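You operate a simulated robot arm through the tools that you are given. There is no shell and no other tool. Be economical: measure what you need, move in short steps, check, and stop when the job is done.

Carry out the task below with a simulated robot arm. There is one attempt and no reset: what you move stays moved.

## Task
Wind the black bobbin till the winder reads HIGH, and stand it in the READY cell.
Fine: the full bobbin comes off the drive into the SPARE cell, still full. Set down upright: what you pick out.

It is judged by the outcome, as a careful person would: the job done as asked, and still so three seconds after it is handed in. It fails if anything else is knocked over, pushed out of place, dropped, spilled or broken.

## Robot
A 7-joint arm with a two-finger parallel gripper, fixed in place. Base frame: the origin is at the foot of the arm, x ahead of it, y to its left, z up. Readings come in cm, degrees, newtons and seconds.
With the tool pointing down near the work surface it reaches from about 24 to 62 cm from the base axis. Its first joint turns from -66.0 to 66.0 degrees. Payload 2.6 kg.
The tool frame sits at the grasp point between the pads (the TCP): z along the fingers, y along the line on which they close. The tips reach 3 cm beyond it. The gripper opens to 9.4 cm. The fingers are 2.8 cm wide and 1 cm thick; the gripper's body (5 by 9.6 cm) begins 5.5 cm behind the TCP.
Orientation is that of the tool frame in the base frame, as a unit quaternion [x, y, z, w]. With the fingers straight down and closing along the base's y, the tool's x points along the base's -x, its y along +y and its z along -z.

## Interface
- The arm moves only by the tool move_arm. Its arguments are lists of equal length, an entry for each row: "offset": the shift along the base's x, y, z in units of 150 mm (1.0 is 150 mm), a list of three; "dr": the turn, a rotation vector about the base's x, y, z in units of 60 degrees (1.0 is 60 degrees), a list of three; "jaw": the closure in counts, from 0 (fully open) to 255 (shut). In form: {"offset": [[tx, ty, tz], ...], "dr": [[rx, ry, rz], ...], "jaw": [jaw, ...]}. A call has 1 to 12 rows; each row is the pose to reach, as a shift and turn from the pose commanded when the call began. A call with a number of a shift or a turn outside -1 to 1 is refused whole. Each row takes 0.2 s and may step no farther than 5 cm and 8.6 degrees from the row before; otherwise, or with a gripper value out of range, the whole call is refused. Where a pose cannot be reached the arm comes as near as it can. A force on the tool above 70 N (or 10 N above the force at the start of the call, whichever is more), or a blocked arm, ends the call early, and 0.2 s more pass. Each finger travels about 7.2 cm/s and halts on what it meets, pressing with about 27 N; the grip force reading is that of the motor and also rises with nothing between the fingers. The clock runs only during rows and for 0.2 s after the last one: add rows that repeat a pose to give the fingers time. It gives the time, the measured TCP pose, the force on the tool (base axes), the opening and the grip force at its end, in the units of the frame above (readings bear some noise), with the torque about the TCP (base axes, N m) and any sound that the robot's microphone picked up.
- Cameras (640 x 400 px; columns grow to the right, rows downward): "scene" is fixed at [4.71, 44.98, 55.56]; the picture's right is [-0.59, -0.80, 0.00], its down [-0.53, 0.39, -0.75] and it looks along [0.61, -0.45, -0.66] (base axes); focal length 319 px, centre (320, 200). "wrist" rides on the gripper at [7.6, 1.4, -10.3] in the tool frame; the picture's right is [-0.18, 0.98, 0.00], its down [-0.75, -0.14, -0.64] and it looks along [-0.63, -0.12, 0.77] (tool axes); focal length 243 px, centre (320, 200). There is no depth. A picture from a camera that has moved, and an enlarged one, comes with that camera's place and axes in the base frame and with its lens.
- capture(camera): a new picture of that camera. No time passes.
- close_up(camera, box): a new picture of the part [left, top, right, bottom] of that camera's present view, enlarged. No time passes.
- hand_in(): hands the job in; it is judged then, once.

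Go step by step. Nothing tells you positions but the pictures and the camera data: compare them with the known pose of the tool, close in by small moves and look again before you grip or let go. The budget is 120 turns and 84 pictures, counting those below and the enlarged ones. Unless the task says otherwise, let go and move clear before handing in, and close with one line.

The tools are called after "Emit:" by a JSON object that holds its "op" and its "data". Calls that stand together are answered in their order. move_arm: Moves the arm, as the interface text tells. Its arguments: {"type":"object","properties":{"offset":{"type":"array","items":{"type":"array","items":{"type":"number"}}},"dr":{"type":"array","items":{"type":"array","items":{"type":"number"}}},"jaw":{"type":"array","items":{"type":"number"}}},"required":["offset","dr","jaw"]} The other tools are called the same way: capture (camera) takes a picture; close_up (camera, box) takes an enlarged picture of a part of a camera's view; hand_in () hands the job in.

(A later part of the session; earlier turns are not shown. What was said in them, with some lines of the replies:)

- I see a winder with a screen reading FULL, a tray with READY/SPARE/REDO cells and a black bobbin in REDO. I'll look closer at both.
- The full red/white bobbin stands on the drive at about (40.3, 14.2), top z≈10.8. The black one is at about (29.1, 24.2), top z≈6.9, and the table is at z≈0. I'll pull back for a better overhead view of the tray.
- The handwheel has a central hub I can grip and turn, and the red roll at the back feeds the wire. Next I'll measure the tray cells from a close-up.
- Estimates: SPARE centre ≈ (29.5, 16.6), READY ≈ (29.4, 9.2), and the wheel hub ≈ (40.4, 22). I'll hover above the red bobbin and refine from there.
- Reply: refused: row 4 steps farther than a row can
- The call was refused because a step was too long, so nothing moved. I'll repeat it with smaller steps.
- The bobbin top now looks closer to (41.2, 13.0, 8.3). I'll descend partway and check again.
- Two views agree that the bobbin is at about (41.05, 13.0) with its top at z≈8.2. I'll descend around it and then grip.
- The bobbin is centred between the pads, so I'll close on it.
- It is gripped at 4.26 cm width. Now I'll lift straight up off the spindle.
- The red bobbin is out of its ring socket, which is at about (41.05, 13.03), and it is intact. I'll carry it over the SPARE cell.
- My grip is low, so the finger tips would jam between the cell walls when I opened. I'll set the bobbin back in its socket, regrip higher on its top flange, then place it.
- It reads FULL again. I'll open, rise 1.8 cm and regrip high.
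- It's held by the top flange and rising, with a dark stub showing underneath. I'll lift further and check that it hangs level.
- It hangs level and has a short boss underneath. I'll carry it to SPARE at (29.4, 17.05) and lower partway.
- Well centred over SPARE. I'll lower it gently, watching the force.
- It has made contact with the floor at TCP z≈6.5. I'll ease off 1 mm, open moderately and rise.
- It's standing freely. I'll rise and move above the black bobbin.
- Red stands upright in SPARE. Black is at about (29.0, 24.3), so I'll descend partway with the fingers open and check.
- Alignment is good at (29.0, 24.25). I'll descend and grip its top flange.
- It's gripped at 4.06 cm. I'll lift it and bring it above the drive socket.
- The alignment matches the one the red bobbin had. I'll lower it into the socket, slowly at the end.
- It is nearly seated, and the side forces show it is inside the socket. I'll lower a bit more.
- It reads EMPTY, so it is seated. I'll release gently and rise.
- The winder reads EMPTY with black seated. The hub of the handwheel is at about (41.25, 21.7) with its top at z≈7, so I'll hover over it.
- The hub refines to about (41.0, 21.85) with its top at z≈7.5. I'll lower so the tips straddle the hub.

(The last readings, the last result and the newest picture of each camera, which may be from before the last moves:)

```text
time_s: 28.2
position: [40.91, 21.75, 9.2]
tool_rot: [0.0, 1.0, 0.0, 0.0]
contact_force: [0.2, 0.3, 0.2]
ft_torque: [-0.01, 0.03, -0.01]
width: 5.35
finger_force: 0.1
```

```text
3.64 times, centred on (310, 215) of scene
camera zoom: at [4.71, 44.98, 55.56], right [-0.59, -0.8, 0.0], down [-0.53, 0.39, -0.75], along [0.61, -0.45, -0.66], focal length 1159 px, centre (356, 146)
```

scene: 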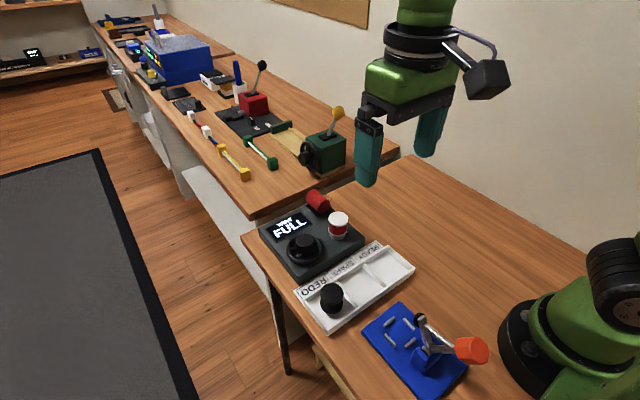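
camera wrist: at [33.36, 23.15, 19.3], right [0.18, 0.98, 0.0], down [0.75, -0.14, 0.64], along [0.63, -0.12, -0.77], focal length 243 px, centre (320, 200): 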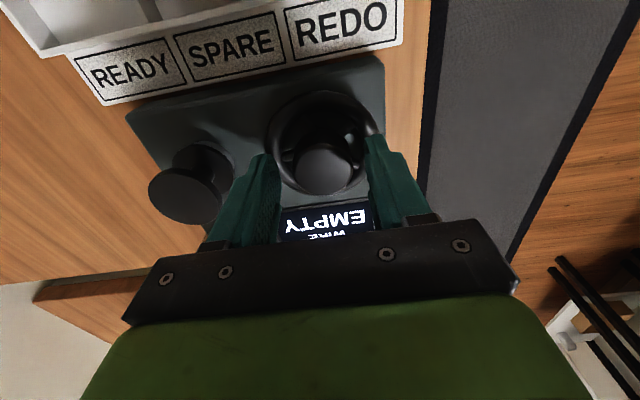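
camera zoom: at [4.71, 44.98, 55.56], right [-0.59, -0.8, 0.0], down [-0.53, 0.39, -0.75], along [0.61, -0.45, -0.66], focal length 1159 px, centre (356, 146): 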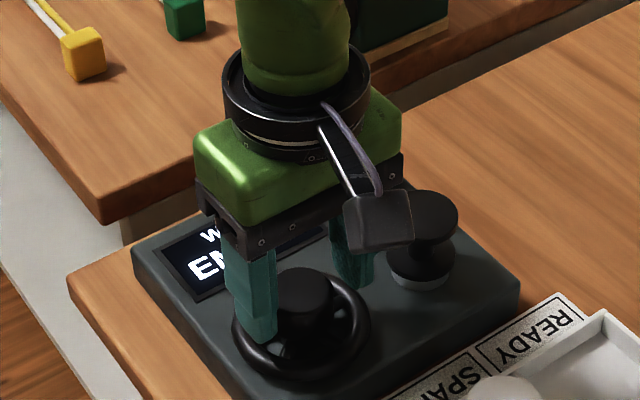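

The pads straddle the hub, so I'll close on it.

Emit:
{"op": "move_arm", "data": {"offset": [[0, 0, -0.02], [0, 0, -0.02], [0, 0, -0.02], [0, 0, -0.02]], "dr": [[0, 0, 0], [0, 0, 0], [0, 0, 0], [0, 0, 0]], "jaw": [110, 150, 215, 215]}}

Emit:
{"op": "close_up", "data": {"camera": "wrist", "box": [220, 70, 420, 240]}}

```text
time_s: 29.2
position: [41.15, 21.71, 8.72]
tool_rot: [0.0, 1.0, 0.0, 0.0]
contact_force: [-2.2, 0.3, 1.4]
ft_torque: [-0.01, -0.02, -0.01]
width: 3.69
finger_force: 44.6
```

```text
2.35 times, centred on (320, 155) of wrist
camera zoom: at [33.4, 23.21, 19.01], right [0.18, 0.98, 0.0], down [0.75, -0.14, 0.64], along [0.63, -0.12, -0.77], focal length 571 px, centre (320, 306)
```

zoom: 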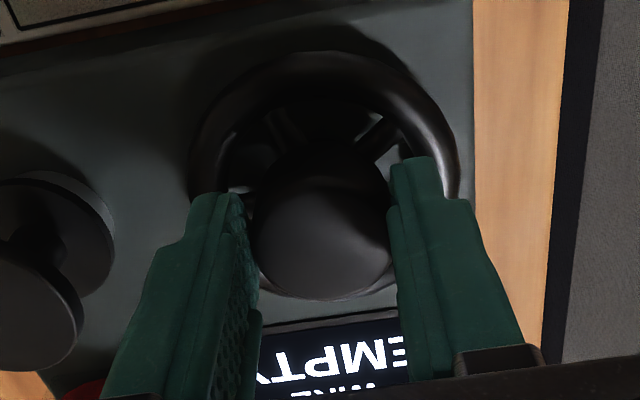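

Holding the hub (3.7 cm). I'll try a 30° turn counter-clockwise and read the display.

Emit:
{"op": "move_arm", "data": {"offset": [[0, 0, 0], [0, 0, 0], [0, 0, 0], [0, 0, 0], [0, 0, 0]], "dr": [[0, 0, 0.125], [0, 0, 0.25], [0, 0, 0.375], [0, 0, 0.5], [0, 0, 0.5]], "jaw": [215, 215, 215, 215, 215]}}

Emit:
{"op": "close_up", "data": {"camera": "scene", "box": [250, 160, 370, 270]}}

```text
time_s: 30.4
position: [41.02, 21.58, 8.8]
tool_rot: [-0.257, 0.966, -0.002, -0.002]
contact_force: [0.0, -18.4, -1.0]
ft_torque: [-0.31, 0.07, -1.22]
width: 3.71
finger_force: 45.0
```

```text
3.64 times, centred on (310, 215) of scene
camera zoom: at [4.71, 44.98, 55.56], right [-0.59, -0.8, 0.0], down [-0.53, 0.39, -0.75], along [0.61, -0.45, -0.66], focal length 1159 px, centre (356, 146)
```

zoom: 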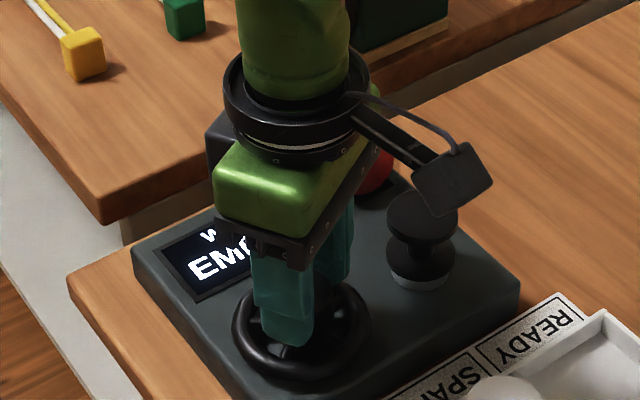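

It resists this way (torque -1.2 N m), likely an end stop. I'll turn the other way instead.

Emit:
{"op": "move_arm", "data": {"offset": [[0, 0, 0], [0, 0, 0], [0, 0, 0], [0, 0, 0], [0, 0, 0], [0, 0, 0], [0, 0, 0], [0, 0, 0], [0, 0, 0]], "dr": [[0, 0, -0.125], [0, 0, -0.25], [0, 0, -0.375], [0, 0, -0.5], [0, 0, -0.625], [0, 0, -0.75], [0, 0, -0.875], [0, 0, -1.0], [0, 0, -1.0]], "jaw": [215, 215, 215, 215, 215, 215, 215, 215, 215]}}

Emit:
{"op": "close_up", "data": {"camera": "scene", "box": [250, 160, 370, 270]}}

```text
time_s: 32.4
position: [41.08, 22.05, 8.88]
tool_rot: [0.258, 0.966, 0.002, 0.002]
contact_force: [21.4, 10.9, -32.4]
ft_torque: [-0.2, -0.34, 0.1]
width: 3.71
finger_force: 45.3
```

```text
3.64 times, centred on (310, 215) of scene
camera zoom: at [4.72, 44.99, 55.55], right [-0.59, -0.8, 0.0], down [-0.53, 0.39, -0.75], along [0.61, -0.45, -0.66], focal length 1159 px, centre (356, 146)
```

zoom: 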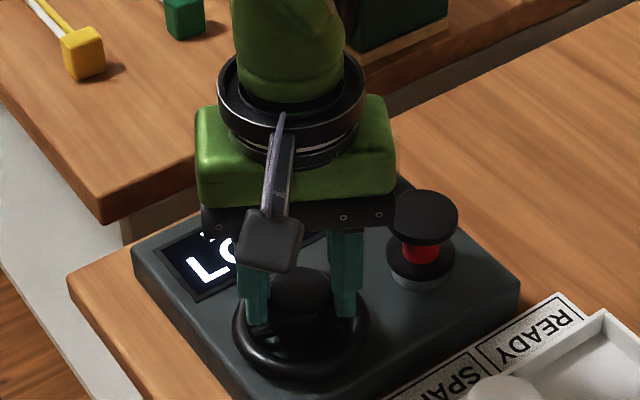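

Clockwise winds: it reads LOW and red wire is on the bobbin. I'll ease the side load slightly and turn another 22°.

Emit:
{"op": "move_arm", "data": {"offset": [[0.006, 0.006, -0.01], [0.006, 0.006, -0.01], [0.006, 0.006, -0.01], [0.006, 0.006, -0.01], [0.006, 0.006, -0.01]], "dr": [[0, 0, 0], [0, 0, -0.125], [0, 0, -0.25], [0, 0, -0.375], [0, 0, -0.375]], "jaw": [215, 215, 215, 215, 215]}}

Emit:
{"op": "close_up", "data": {"camera": "scene", "box": [250, 160, 370, 270]}}

Emit:
{"op": "close_up", "data": {"camera": "wrist", "box": [200, 60, 460, 250]}}

```text
time_s: 33.6
position: [41.12, 22.22, 8.83]
tool_rot: [0.441, 0.897, 0.004, 0.001]
contact_force: [9.5, 23.6, 6.7]
ft_torque: [0.23, -0.31, 0.15]
width: 3.67
finger_force: 45.3
```

```text
3.64 times, centred on (310, 215) of scene
camera zoom: at [4.7, 44.98, 55.57], right [-0.59, -0.8, 0.0], down [-0.53, 0.39, -0.75], along [0.61, -0.45, -0.66], focal length 1159 px, centre (356, 146)
```

zoom: 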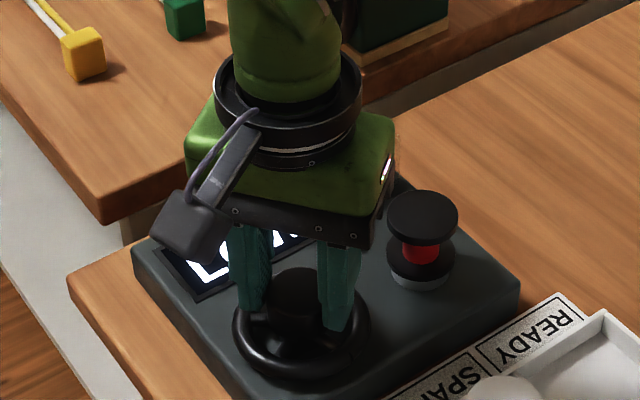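

```text
2.11 times, centred on (330, 155) of wrist
camera zoom: at [37.61, 29.03, 19.03], right [0.89, 0.45, 0.01], down [0.34, -0.69, 0.64], along [0.29, -0.57, -0.77], focal length 511 px, centre (299, 295)
```

zoom: 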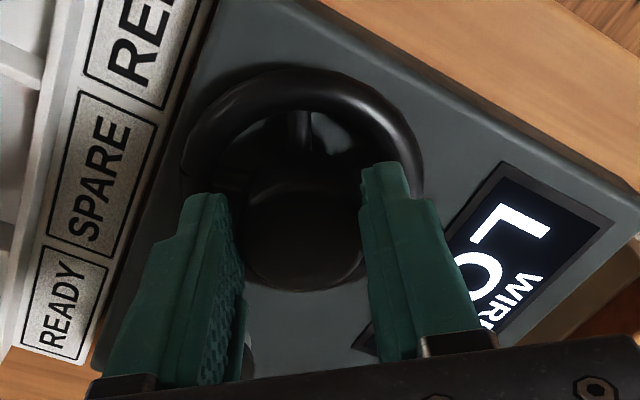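

LOW and climbing, with the hub a bit further in +y than I assumed. I'll shift the centre by 2 mm and keep turning.

Emit:
{"op": "move_arm", "data": {"offset": [[0.003, 0.014, 0], [0.004, 0.016, 0], [0.004, 0.016, 0], [0.004, 0.016, 0], [0.004, 0.016, 0], [0.004, 0.016, 0]], "dr": [[0, 0, 0], [0, 0, -0.125], [0, 0, -0.25], [0, 0, -0.375], [0, 0, -0.5], [0, 0, -0.5]], "jaw": [215, 215, 215, 215, 215, 215]}}

Emit:
{"op": "close_up", "data": {"camera": "wrist", "box": [200, 60, 460, 250]}}

```text
time_s: 35.0
position: [41.35, 22.25, 8.72]
tool_rot: [0.659, 0.752, 0.004, 0.002]
contact_force: [16.4, 23.0, 8.7]
ft_torque: [-0.6, -0.33, 0.1]
width: 3.68
finger_force: 45.4
```

```text
2.11 times, centred on (330, 155) of wrist
camera zoom: at [41.75, 30.0, 19.02], right [1.0, -0.05, 0.01], down [-0.05, -0.77, 0.64], along [-0.03, -0.64, -0.77], focal length 511 px, centre (299, 295)
```

zoom: 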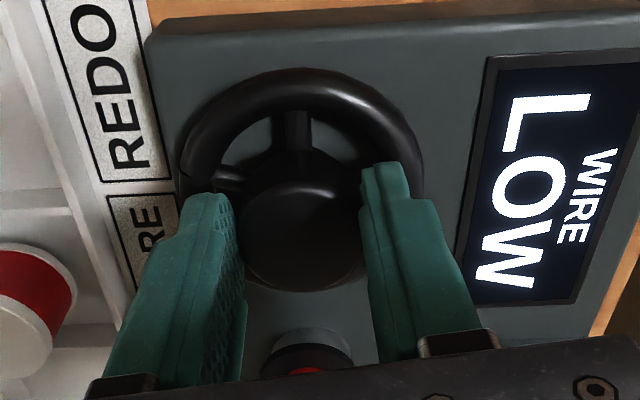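

Still LOW, turning well, and the display is clear from the wrist camera. I'll continue.

Emit:
{"op": "move_arm", "data": {"offset": [[0.01, 0.006, 0], [0.012, 0.008, 0], [0.012, 0.008, 0], [0.012, 0.008, 0], [0.012, 0.008, 0], [0.012, 0.008, 0]], "dr": [[0, 0, 0], [0, 0, -0.125], [0, 0, -0.25], [0, 0, -0.375], [0, 0, -0.5], [0, 0, -0.5]], "jaw": [215, 215, 215, 215, 215, 215]}}

Emit:
{"op": "close_up", "data": {"camera": "wrist", "box": [200, 40, 640, 250]}}

```text
time_s: 36.4
position: [41.63, 22.34, 8.84]
tool_rot: [0.832, 0.555, 0.003, 0.002]
contact_force: [21.7, 7.3, 11.3]
ft_torque: [-0.43, 0.19, 0.06]
width: 3.69
finger_force: 45.1
```

```text
1.45 times, centred on (420, 145) of wrist
camera zoom: at [45.83, 28.74, 19.01], right [0.84, -0.55, 0.01], down [-0.42, -0.64, 0.64], along [-0.34, -0.54, -0.77], focal length 353 px, centre (174, 280)
```

zoom: 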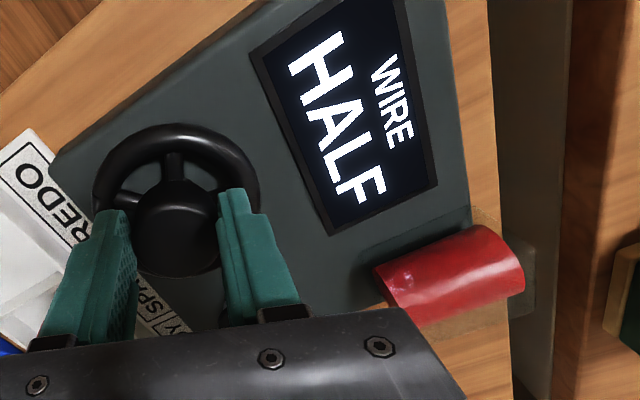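

HALF now. The hub is slightly further in +x, so I'll adjust and turn another 22°.

Emit:
{"op": "move_arm", "data": {"offset": [[0.01, 0, 0], [0.014, 0.0, 0], [0.014, 0.0, 0], [0.014, 0.0, 0], [0.014, 0.0, 0]], "dr": [[0, 0, 0], [0, 0, -0.125], [0, 0, -0.25], [0, 0, -0.375], [0, 0, -0.375]], "jaw": [215, 215, 215, 215, 215]}}

Emit:
{"op": "close_up", "data": {"camera": "wrist", "box": [200, 0, 640, 250]}}

```text
time_s: 37.6
position: [41.81, 22.14, 8.72]
tool_rot: [0.924, 0.382, 0.003, 0.001]
contact_force: [26.4, -5.0, 11.4]
ft_torque: [-0.55, 0.45, 0.11]
width: 3.71
finger_force: 44.1
```

```text
1.45 times, centred on (420, 125) of wrist
camera zoom: at [48.15, 26.52, 19.01], right [0.56, -0.83, 0.01], down [-0.64, -0.43, 0.64], along [-0.52, -0.36, -0.77], focal length 353 px, centre (174, 309)
```

zoom: 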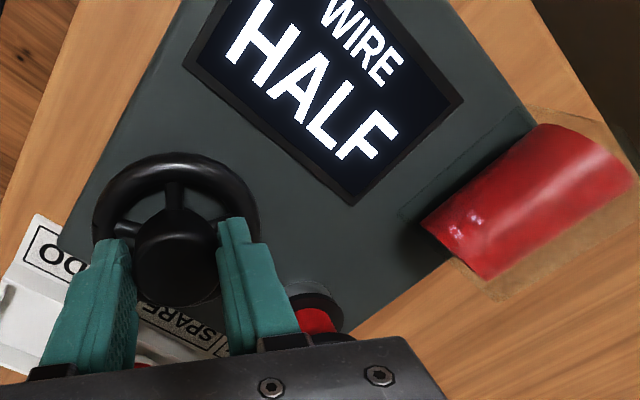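

Still HALF. The sideways force keeps growing, so I'll check that the winder itself isn't shifting.

Emit:
{"op": "close_up", "data": {"camera": "scene", "box": [250, 160, 370, 270]}}

```text
3.64 times, centred on (310, 215) of scene
camera zoom: at [4.7, 44.98, 55.57], right [-0.59, -0.8, 0.0], down [-0.53, 0.39, -0.75], along [0.61, -0.45, -0.66], focal length 1159 px, centre (356, 146)
```

zoom: 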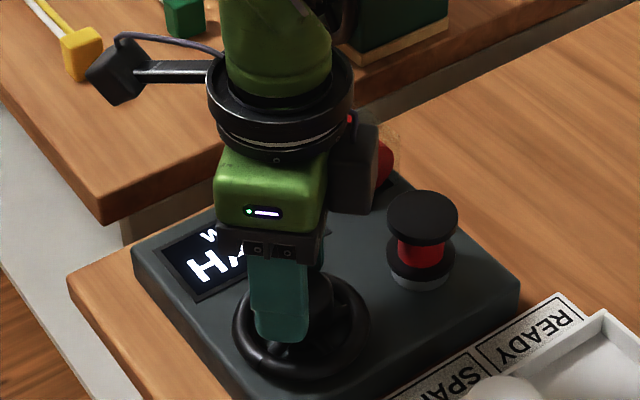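

The winder hasn't moved. I'll centre on the hub better and continue 22°.

Emit:
{"op": "move_arm", "data": {"offset": [[0.012, -0.005, 0], [0.022, -0.012, 0], [0.022, -0.012, 0], [0.022, -0.012, 0], [0.022, -0.012, 0]], "dr": [[0, 0, 0], [0, 0, -0.125], [0, 0, -0.25], [0, 0, -0.375], [0, 0, -0.375]], "jaw": [215, 215, 215, 215, 215]}}

Emit:
{"op": "capture", "data": {"camera": "wrist"}}

```text
time_s: 38.8
position: [41.92, 21.93, 8.78]
tool_rot: [0.981, 0.193, 0.0, 0.002]
contact_force: [-0.3, -15.7, 30.9]
ft_torque: [-0.46, 0.7, 0.05]
width: 3.67
finger_force: 44.5
```

```text
31 pictures are left
camera wrist: at [49.54, 23.56, 18.95], right [0.2, -0.98, 0.0], down [-0.75, -0.15, 0.64], along [-0.63, -0.13, -0.77], focal length 243 px, centre (320, 200)
```

wrist: 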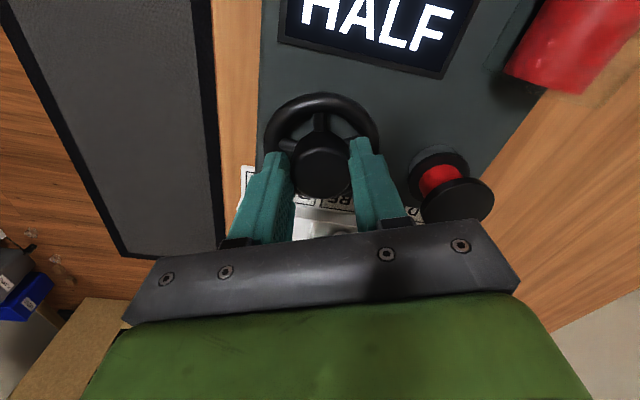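

Still HALF. I'll relieve the vertical load slightly and turn a further 22°.

Emit:
{"op": "move_arm", "data": {"offset": [[0, -0.01, 0.01], [0, -0.015, 0.01], [0, -0.015, 0.01], [0, -0.015, 0.01], [0, -0.015, 0.01]], "dr": [[0, 0, 0], [0, 0, -0.125], [0, 0, -0.25], [0, 0, -0.375], [0, 0, -0.375]], "jaw": [215, 215, 215, 215, 215]}}

Emit:
{"op": "capture", "data": {"camera": "wrist"}}

```text
time_s: 40.0
position: [42.09, 21.83, 8.7]
tool_rot: [1.0, -0.001, 0.001, 0.002]
contact_force: [16.9, -13.7, -3.7]
ft_torque: [0.25, -0.21, 0.05]
width: 3.66
finger_force: 44.9
```

```text
30 pictures are left
camera wrist: at [49.59, 20.37, 18.96], right [-0.19, -0.98, 0.0], down [-0.75, 0.15, 0.64], along [-0.63, 0.12, -0.77], focal length 243 px, centre (320, 200)
```

wrist: 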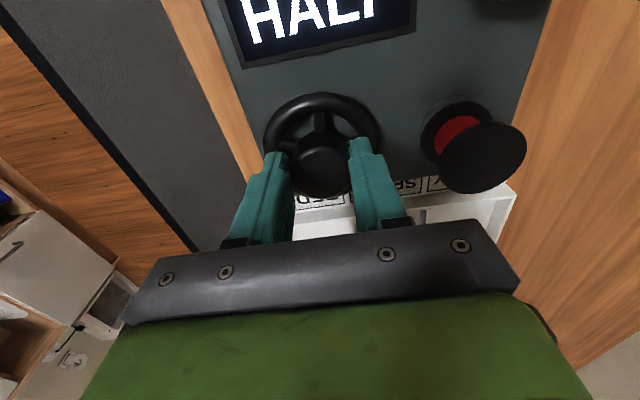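

-180° so far, with no slip against the spokes, and still HALF. I'll continue.

Emit:
{"op": "move_arm", "data": {"offset": [[0.008, -0.01, 0], [0.008, -0.012, 0], [0.008, -0.012, 0], [0.008, -0.012, 0], [0.008, -0.012, 0]], "dr": [[0, 0, 0], [0, 0, -0.125], [0, 0, -0.25], [0, 0, -0.375], [0, 0, -0.375]], "jaw": [215, 215, 215, 215, 215]}}

Emit:
{"op": "capture", "data": {"camera": "wrist"}}

```text
time_s: 41.2
position: [42.88, 21.23, 8.46]
tool_rot: [0.981, -0.193, -0.006, -0.001]
contact_force: [-28.4, 1.3, -2.0]
ft_torque: [-0.4, 0.15, 0.18]
width: 3.73
finger_force: 45.2
out of reach, approached as far as the arm can: row 4, 5
```

```text
29 pictures are left
camera wrist: at [49.56, 16.94, 18.49], right [-0.54, -0.84, 0.0], down [-0.64, 0.41, 0.65], along [-0.55, 0.35, -0.76], focal length 243 px, centre (320, 200)
```

wrist: 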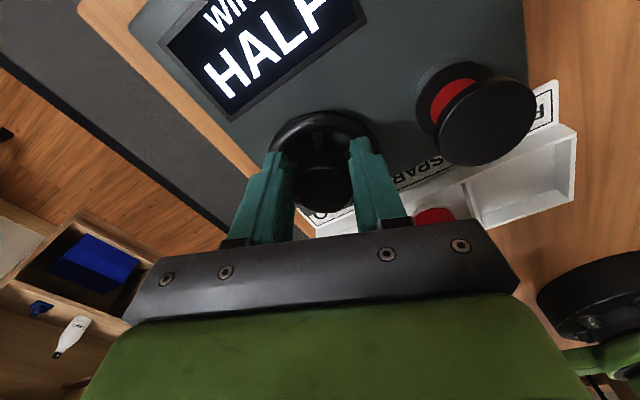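

The wrist joint limit is reached. I'll open, rise, and wind the gripper back for a second bite, checking the wheel stays put.

Emit:
{"op": "move_arm", "data": {"offset": [[0, 0, 0], [0, 0, 0], [0, 0, 0.01], [0, 0, 0.15], [0, 0, 0.3], [0, 0, 0.3], [0, 0, 0.3], [0, 0, 0.3], [0, 0, 0.3], [0, 0, 0.3], [0, 0, 0.3], [0, 0, 0.3]], "dr": [[0, 0, 0.1], [0, 0, 0.1], [0, 0, 0.1], [0, 0, 0.1], [0, 0, 0.1], [0, 0, 0.24], [0, 0, 0.38], [0, 0, 0.52], [0, 0, 0.66], [0, 0, 0.8], [0, 0, 0.9], [0, 0, 1.0]], "jaw": [190, 120, 110, 110, 110, 110, 110, 110, 110, 110, 110, 110]}}

Emit:
{"op": "capture", "data": {"camera": "scene"}}

```text
time_s: 43.8
position: [43.27, 21.09, 13.2]
tool_rot: [0.947, 0.323, 0.0, 0.001]
contact_force: [0.2, -0.2, -0.5]
ft_torque: [-0.01, 0.02, -0.02]
width: 5.35
finger_force: 0.1
```

```text
28 pictures are left
```

scene: 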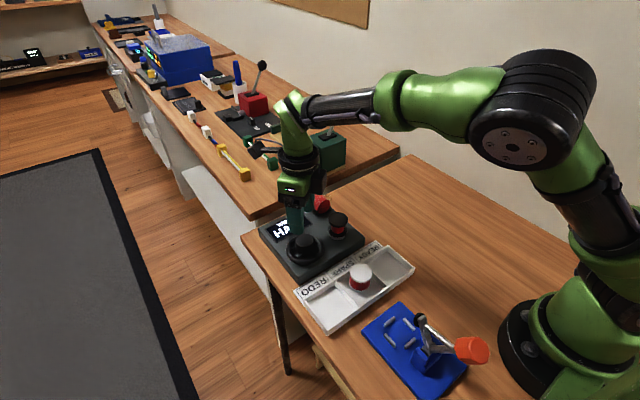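

The display still shows HALF and the wheel stayed put. From the pad readings the hub centre works out to (41.4, 21.7). I'll recentre and keep rotating back.

Emit:
{"op": "move_arm", "data": {"offset": [[-0.05, 0.02, 0], [-0.125, 0.04, 0], [-0.125, 0.04, 0], [-0.125, 0.04, 0], [-0.125, 0.04, 0], [-0.125, 0.04, 0], [-0.125, 0.04, 0], [-0.125, 0.04, 0]], "dr": [[0, 0, 0.14], [0, 0, 0.28], [0, 0, 0.42], [0, 0, 0.56], [0, 0, 0.7], [0, 0, 0.84], [0, 0, 0.98], [0, 0, 0.98]], "jaw": [110, 110, 110, 110, 110, 110, 110, 110]}}

Emit:
{"op": "move_arm", "data": {"offset": [[0, 0, 0], [0, 0, 0], [0, 0, 0], [0, 0, 0], [0, 0, 0], [0, 0, 0], [0, 0, 0], [0, 0, 0]], "dr": [[0, 0, 0.14], [0, 0, 0.28], [0, 0, 0.42], [0, 0, 0.56], [0, 0, 0.7], [0, 0, 0.84], [0, 0, 0.98], [0, 0, 0.98]], "jaw": [110, 110, 110, 110, 110, 110, 110, 110]}}

Emit:
{"op": "capture", "data": {"camera": "wrist"}}

```text
time_s: 45.6
position: [41.43, 21.39, 13.2]
tool_rot: [0.666, 0.746, 0.0, -0.001]
contact_force: [-0.9, -0.3, 0.3]
ft_torque: [-0.01, -0.02, 0.0]
width: 5.35
finger_force: 0.1
```

```text
time_s: 47.4
position: [41.41, 21.56, 13.28]
tool_rot: [0.215, 0.977, 0.0, 0.001]
contact_force: [0.0, 0.1, -0.4]
ft_torque: [0.0, 0.01, 0.04]
width: 5.37
finger_force: 0.0
```

```text
27 pictures are left
camera wrist: at [35.11, 26.04, 23.46], right [0.58, 0.82, 0.0], down [0.62, -0.44, 0.64], along [0.52, -0.37, -0.77], focal length 243 px, centre (320, 200)
```

wrist: 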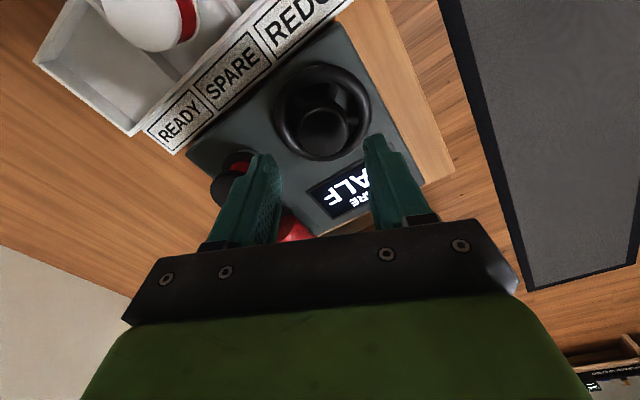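

I'm well over the hub at about -25°. I'll descend and regrip it.

Emit:
{"op": "move_arm", "data": {"offset": [[0, 0.012, -0.15], [0, 0.012, -0.25], [0, 0.012, -0.295], [0, 0.012, -0.295], [0, 0.012, -0.295], [0, 0.012, -0.295], [0, 0.012, -0.295]], "dr": [[0, 0, 0], [0, 0, 0], [0, 0, 0], [0, 0, 0], [0, 0, 0], [0, 0, 0], [0, 0, 0]], "jaw": [110, 110, 110, 150, 215, 215, 215]}}

Emit:
{"op": "move_arm", "data": {"offset": [[0, 0, 0], [0, 0, 0], [0, 0, 0], [0, 0, 0]], "dr": [[0, 0, -0.125], [0, 0, -0.25], [0, 0, -0.375], [0, 0, -0.375]], "jaw": [215, 215, 215, 215]}}

Emit:
{"op": "capture", "data": {"camera": "wrist"}}

```text
time_s: 49.0
position: [41.39, 21.9, 8.91]
tool_rot: [0.215, 0.977, 0.002, 0.0]
contact_force: [9.3, 9.9, -9.2]
ft_torque: [0.0, -0.06, 0.04]
width: 3.76
finger_force: 44.5
```

```text
time_s: 50.0
position: [41.32, 21.92, 8.8]
tool_rot: [0.401, 0.916, 0.001, 0.0]
contact_force: [21.0, 24.8, -22.7]
ft_torque: [0.17, -0.21, 0.04]
width: 3.75
finger_force: 45.2
```

```text
26 pictures are left
camera wrist: at [37.23, 28.44, 19.01], right [0.85, 0.53, 0.0], down [0.41, -0.65, 0.64], along [0.34, -0.54, -0.77], focal length 243 px, centre (320, 200)
```

wrist: 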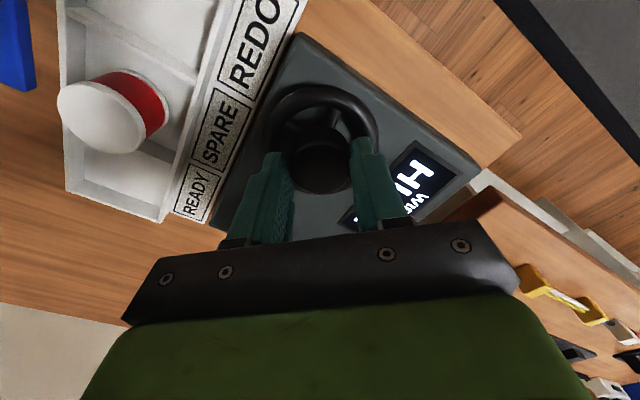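

The display seems to show "HI…". I'll zoom in to read it.

Emit:
{"op": "close_up", "data": {"camera": "wrist", "box": [330, 120, 490, 240]}}

Emit:
{"op": "close_up", "data": {"camera": "scene", "box": [250, 160, 370, 270]}}

```text
3.33 times, centred on (410, 180) of wrist
camera zoom: at [37.23, 28.44, 19.01], right [0.85, 0.53, 0.0], down [0.41, -0.65, 0.64], along [0.34, -0.54, -0.77], focal length 809 px, centre (20, 267)
```

zoom: 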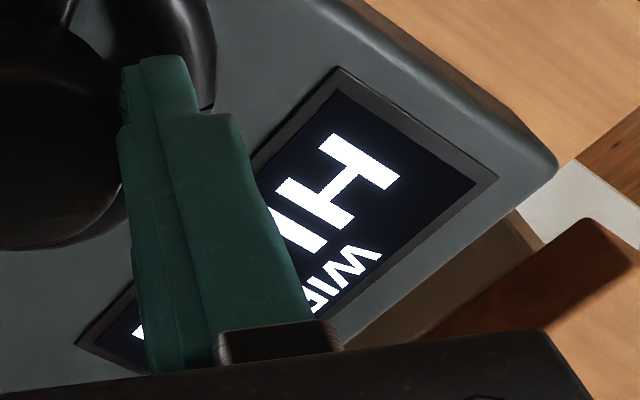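

```text
3.64 times, centred on (310, 215) of scene
camera zoom: at [4.72, 44.99, 55.56], right [-0.59, -0.8, 0.0], down [-0.53, 0.39, -0.75], along [0.61, -0.45, -0.66], focal length 1159 px, centre (356, 146)
```

zoom: 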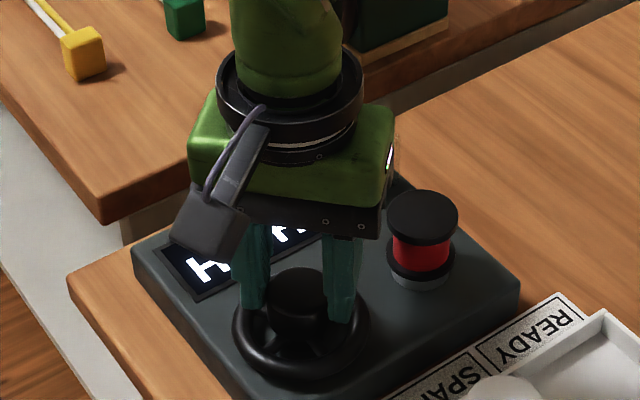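

It reads HIGH. I'll add about 5° of margin, then release the hub and rise.

Emit:
{"op": "move_arm", "data": {"offset": [[0.01, 0.01, -0.008], [0.01, 0.01, -0.008], [0.01, 0.01, -0.008], [0.01, 0.01, -0.008], [0.01, 0.01, -0.008], [0.01, 0.01, 0.15], [0.01, 0.01, 0.35], [0.01, 0.01, 0.6], [0.01, 0.01, 0.6]], "dr": [[0, 0, -0.04], [0, 0, -0.08], [0, 0, -0.08], [0, 0, -0.08], [0, 0, -0.08], [0, 0, -0.08], [0, 0, -0.08], [0, 0, -0.08], [0, 0, -0.08]], "jaw": [215, 215, 170, 120, 110, 110, 100, 75, 75]}}

Emit:
{"op": "close_up", "data": {"camera": "scene", "box": [250, 160, 370, 270]}}

Emit:
{"op": "capture", "data": {"camera": "wrist"}}

```text
time_s: 52.0
position: [41.41, 21.87, 17.78]
tool_rot: [0.44, 0.898, 0.0, -0.001]
contact_force: [-0.4, -0.1, -1.1]
ft_torque: [0.01, 0.01, -0.03]
width: 6.66
finger_force: 0.1
```

```text
3.64 times, centred on (310, 215) of scene
camera zoom: at [4.7, 44.98, 55.56], right [-0.59, -0.8, 0.0], down [-0.53, 0.39, -0.75], along [0.61, -0.45, -0.66], focal length 1159 px, centre (356, 146)
```

zoom: 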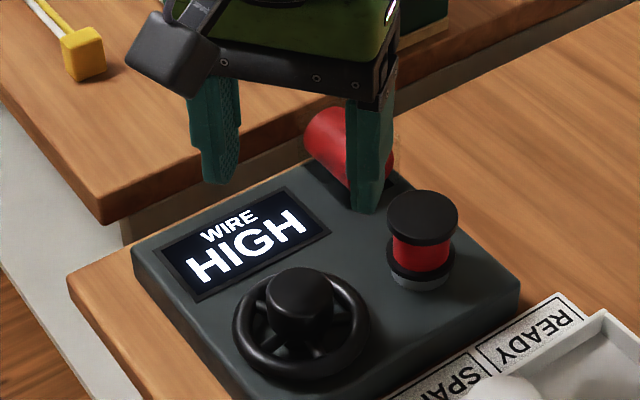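

```text
22 pictures are left
camera wrist: at [37.87, 28.74, 27.94], right [0.89, 0.46, 0.0], down [0.35, -0.68, 0.64], along [0.29, -0.57, -0.77], focal length 243 px, centre (320, 200)
```

wrist: 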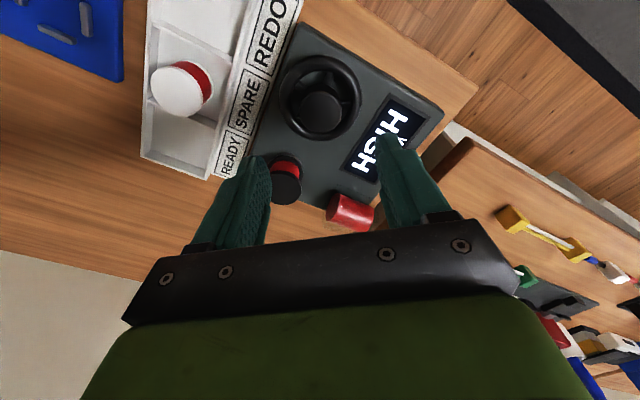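

It clearly reads HIGH. I'll rotate back to square and hover over the black bobbin.

Emit:
{"op": "move_arm", "data": {"offset": [[-0.024, -0.1, 0], [-0.024, -0.2, 0], [-0.024, -0.3, 0], [-0.024, -0.4, 0], [-0.024, -0.5, 0], [-0.024, -0.587, 0], [-0.024, -0.587, -0.15], [-0.024, -0.587, -0.25], [-0.024, -0.587, -0.25]], "dr": [[0, 0, 0.14], [0, 0, 0.28], [0, 0, 0.42], [0, 0, 0.56], [0, 0, 0.7], [0, 0, 0.8], [0, 0, 0.87], [0, 0, 0.87], [0, 0, 0.87]], "jaw": [75, 75, 75, 75, 75, 75, 85, 85, 85]}}

Emit:
{"op": "capture", "data": {"camera": "wrist"}}

```text
time_s: 54.0
position: [41.17, 12.99, 14.11]
tool_rot: [-0.001, 1.0, 0.0, 0.0]
contact_force: [-0.2, -0.2, -0.1]
ft_torque: [-0.03, -0.03, 0.01]
width: 6.25
finger_force: 0.1
```

```text
21 pictures are left
camera wrist: at [33.57, 14.44, 24.28], right [0.18, 0.98, 0.0], down [0.75, -0.14, 0.64], along [0.63, -0.12, -0.77], focal length 243 px, centre (320, 200)
```

wrist: 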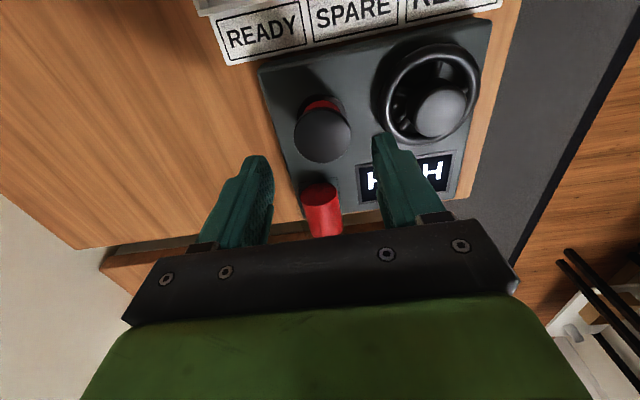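

Centred on the bobbin. I'll descend, grip the top flange and lift it out.

Emit:
{"op": "move_arm", "data": {"offset": [[-0.006, 0.005, -0.15], [-0.006, 0.005, -0.25], [-0.006, 0.005, -0.304], [-0.006, 0.005, -0.304], [-0.006, 0.005, -0.304], [-0.006, 0.005, -0.304], [-0.006, 0.005, -0.304], [-0.006, 0.005, -0.26], [-0.006, 0.005, -0.2], [-0.006, 0.005, 0], [-0.006, 0.005, 0.08], [-0.006, 0.005, 0.08]], "dr": [[0, 0, 0], [0, 0, 0], [0, 0, 0], [0, 0, 0], [0, 0, 0], [0, 0, 0], [0, 0, 0], [0, 0, 0], [0, 0, 0], [0, 0, 0], [0, 0, 0], [0, 0, 0]], "jaw": [85, 85, 85, 85, 120, 170, 170, 170, 170, 170, 170, 170]}}

Emit:
{"op": "close_up", "data": {"camera": "scene", "box": [270, 140, 390, 250]}}

```text
time_s: 56.6
position: [41.1, 13.29, 15.26]
tool_rot: [0.0, 1.0, 0.0, 0.0]
contact_force: [-0.7, 0.5, -1.1]
ft_torque: [0.01, 0.0, 0.01]
width: 4.09
finger_force: 26.9
```

```text
3.64 times, centred on (330, 195) of scene
camera zoom: at [4.71, 44.98, 55.56], right [-0.59, -0.8, 0.0], down [-0.53, 0.39, -0.75], along [0.61, -0.45, -0.66], focal length 1159 px, centre (284, 218)
```

zoom: 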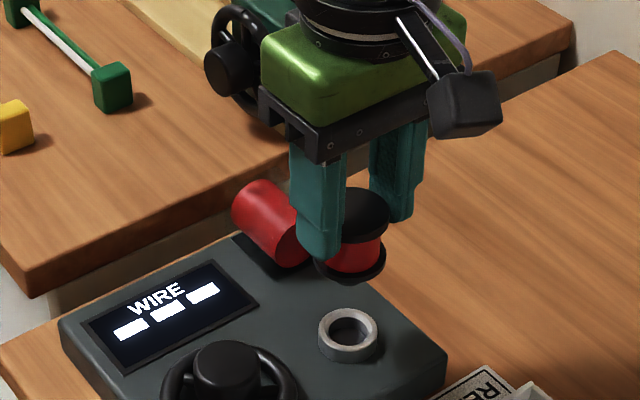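

Wound and lifted free. I'll carry it to READY at about (29.3, 9.6) and lower partway.

Emit:
{"op": "move_arm", "data": {"offset": [[-0.2, -0.06, 0], [-0.4, -0.12, 0], [-0.6, -0.18, 0], [-0.787, -0.24, 0], [-0.787, -0.24, -0.2], [-0.787, -0.24, -0.4], [-0.787, -0.24, -0.4]], "dr": [[0, 0, 0], [0, 0, 0], [0, 0, 0], [0, 0, 0], [0, 0, 0], [0, 0, 0], [0, 0, 0]], "jaw": [170, 170, 170, 170, 170, 170, 170]}}

Emit:
{"op": "capture", "data": {"camera": "wrist"}}

Emit:
{"op": "close_up", "data": {"camera": "scene", "box": [290, 190, 450, 340]}}

```text
time_s: 58.2
position: [29.56, 9.44, 9.2]
tool_rot: [0.001, 1.0, 0.0, -0.001]
contact_force: [-0.3, 0.1, -0.8]
ft_torque: [-0.01, -0.01, 0.04]
width: 4.05
finger_force: 27.2
```

```text
19 pictures are left
camera wrist: at [21.78, 10.9, 19.42], right [0.18, 0.98, 0.0], down [0.75, -0.14, 0.64], along [0.63, -0.12, -0.77], focal length 243 px, centre (320, 200)
```

wrist: 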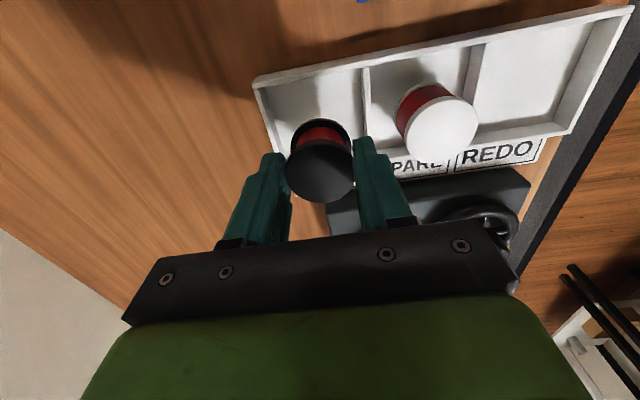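

```text
2.67 times, centred on (370, 265) of scene
camera zoom: at [4.71, 44.98, 55.56], right [-0.59, -0.8, 0.0], down [-0.53, 0.39, -0.75], along [0.61, -0.45, -0.66], focal length 850 px, centre (187, 27)
```

zoom: 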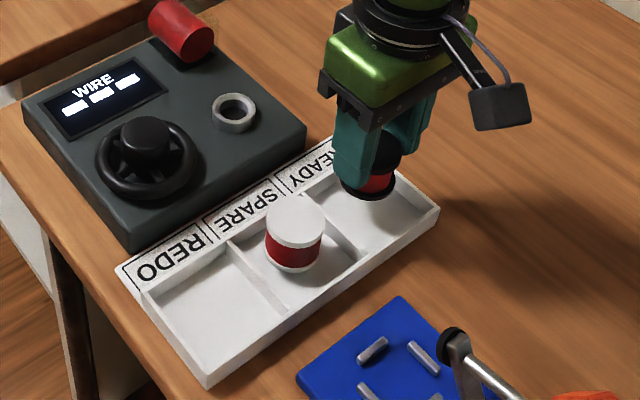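

It's centred over READY. I'll lower it gently to contact.

Emit:
{"op": "move_arm", "data": {"offset": [[-0.02, 0, -0.07], [-0.02, 0, -0.13], [-0.02, 0, -0.165], [-0.02, 0, -0.18], [-0.02, 0, -0.18]], "dr": [[0, 0, 0], [0, 0, 0], [0, 0, 0], [0, 0, 0], [0, 0, 0]], "jaw": [170, 170, 170, 170, 170]}}

Emit:
{"op": "close_up", "data": {"camera": "scene", "box": [320, 190, 430, 290]}}

```text
time_s: 59.4
position: [29.1, 9.42, 6.59]
tool_rot: [-0.001, 1.0, 0.001, 0.002]
contact_force: [1.6, -1.6, 14.8]
ft_torque: [-0.1, -0.18, -0.01]
width: 4.08
finger_force: 27.0
```

```text
4.00 times, centred on (375, 240) of scene
camera zoom: at [4.7, 44.98, 55.57], right [-0.59, -0.8, 0.0], down [-0.53, 0.39, -0.75], along [0.61, -0.45, -0.66], focal length 1275 px, centre (100, 40)
```

zoom: 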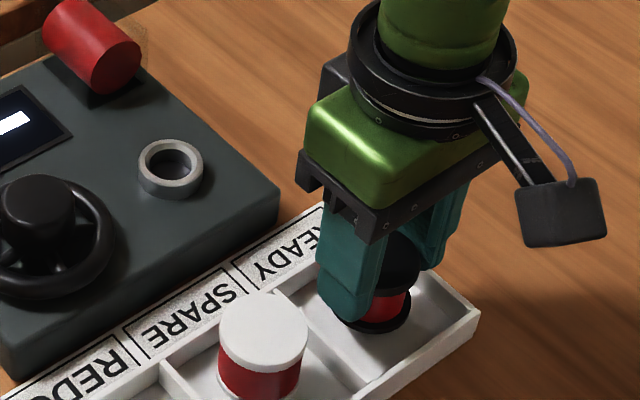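

It has touched the floor. I'll ease off, release and rise clear.

Emit:
{"op": "move_arm", "data": {"offset": [[0, 0, 0.008], [0, 0, 0.008], [0, 0, 0.008], [0, 0, 0.008], [0, 0, 0.15], [0, 0, 0.4], [0, 0, 0.7], [0, 0, 1.0], [0, 0, 1.0]], "dr": [[0, 0, 0], [0, 0, 0], [0, 0, 0], [0, 0, 0], [0, 0, 0], [0, 0, 0], [0, 0, 0], [0, 0, 0], [0, 0, 0]], "jaw": [170, 130, 105, 105, 105, 105, 90, 75, 75]}}

Emit:
{"op": "close_up", "data": {"camera": "scene", "box": [250, 180, 450, 340]}}

Emit:
{"op": "capture", "data": {"camera": "wrist"}}

```text
time_s: 61.4
position: [28.89, 9.41, 21.84]
tool_rot: [0.0, 1.0, 0.0, 0.0]
contact_force: [1.2, 0.3, 0.1]
ft_torque: [-0.01, 0.0, -0.01]
width: 6.63
finger_force: 0.0
```

```text
2.50 times, centred on (350, 260) of scene
camera zoom: at [4.7, 44.98, 55.56], right [-0.59, -0.8, 0.0], down [-0.53, 0.39, -0.75], along [0.61, -0.45, -0.66], focal length 797 px, centre (245, 50)
```

zoom: 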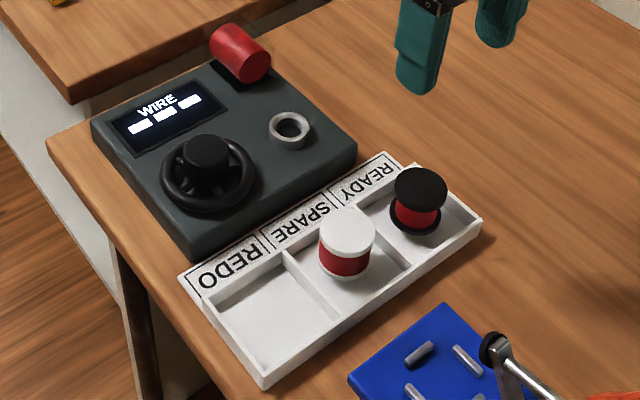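

```text
15 pictures are left
camera wrist: at [21.24, 10.86, 32.02], right [0.18, 0.98, 0.0], down [0.75, -0.14, 0.64], along [0.63, -0.12, -0.77], focal length 243 px, centre (320, 200)
```

wrist: 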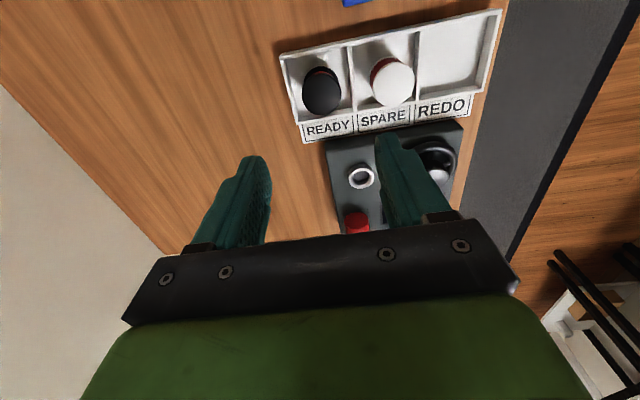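

Both bobbins stand upright, the wound black one in READY and the full red/white one in SPARE. Nothing else has moved and the arm is clear, so I'm handing in.

Emit:
{"op": "hand_in", "data": {}}

```text
The job is handed in.
```

The black bobbin is wound to HIGH and stands upright in the READY cell. The full red/white bobbin stands upright in SPARE, still full.
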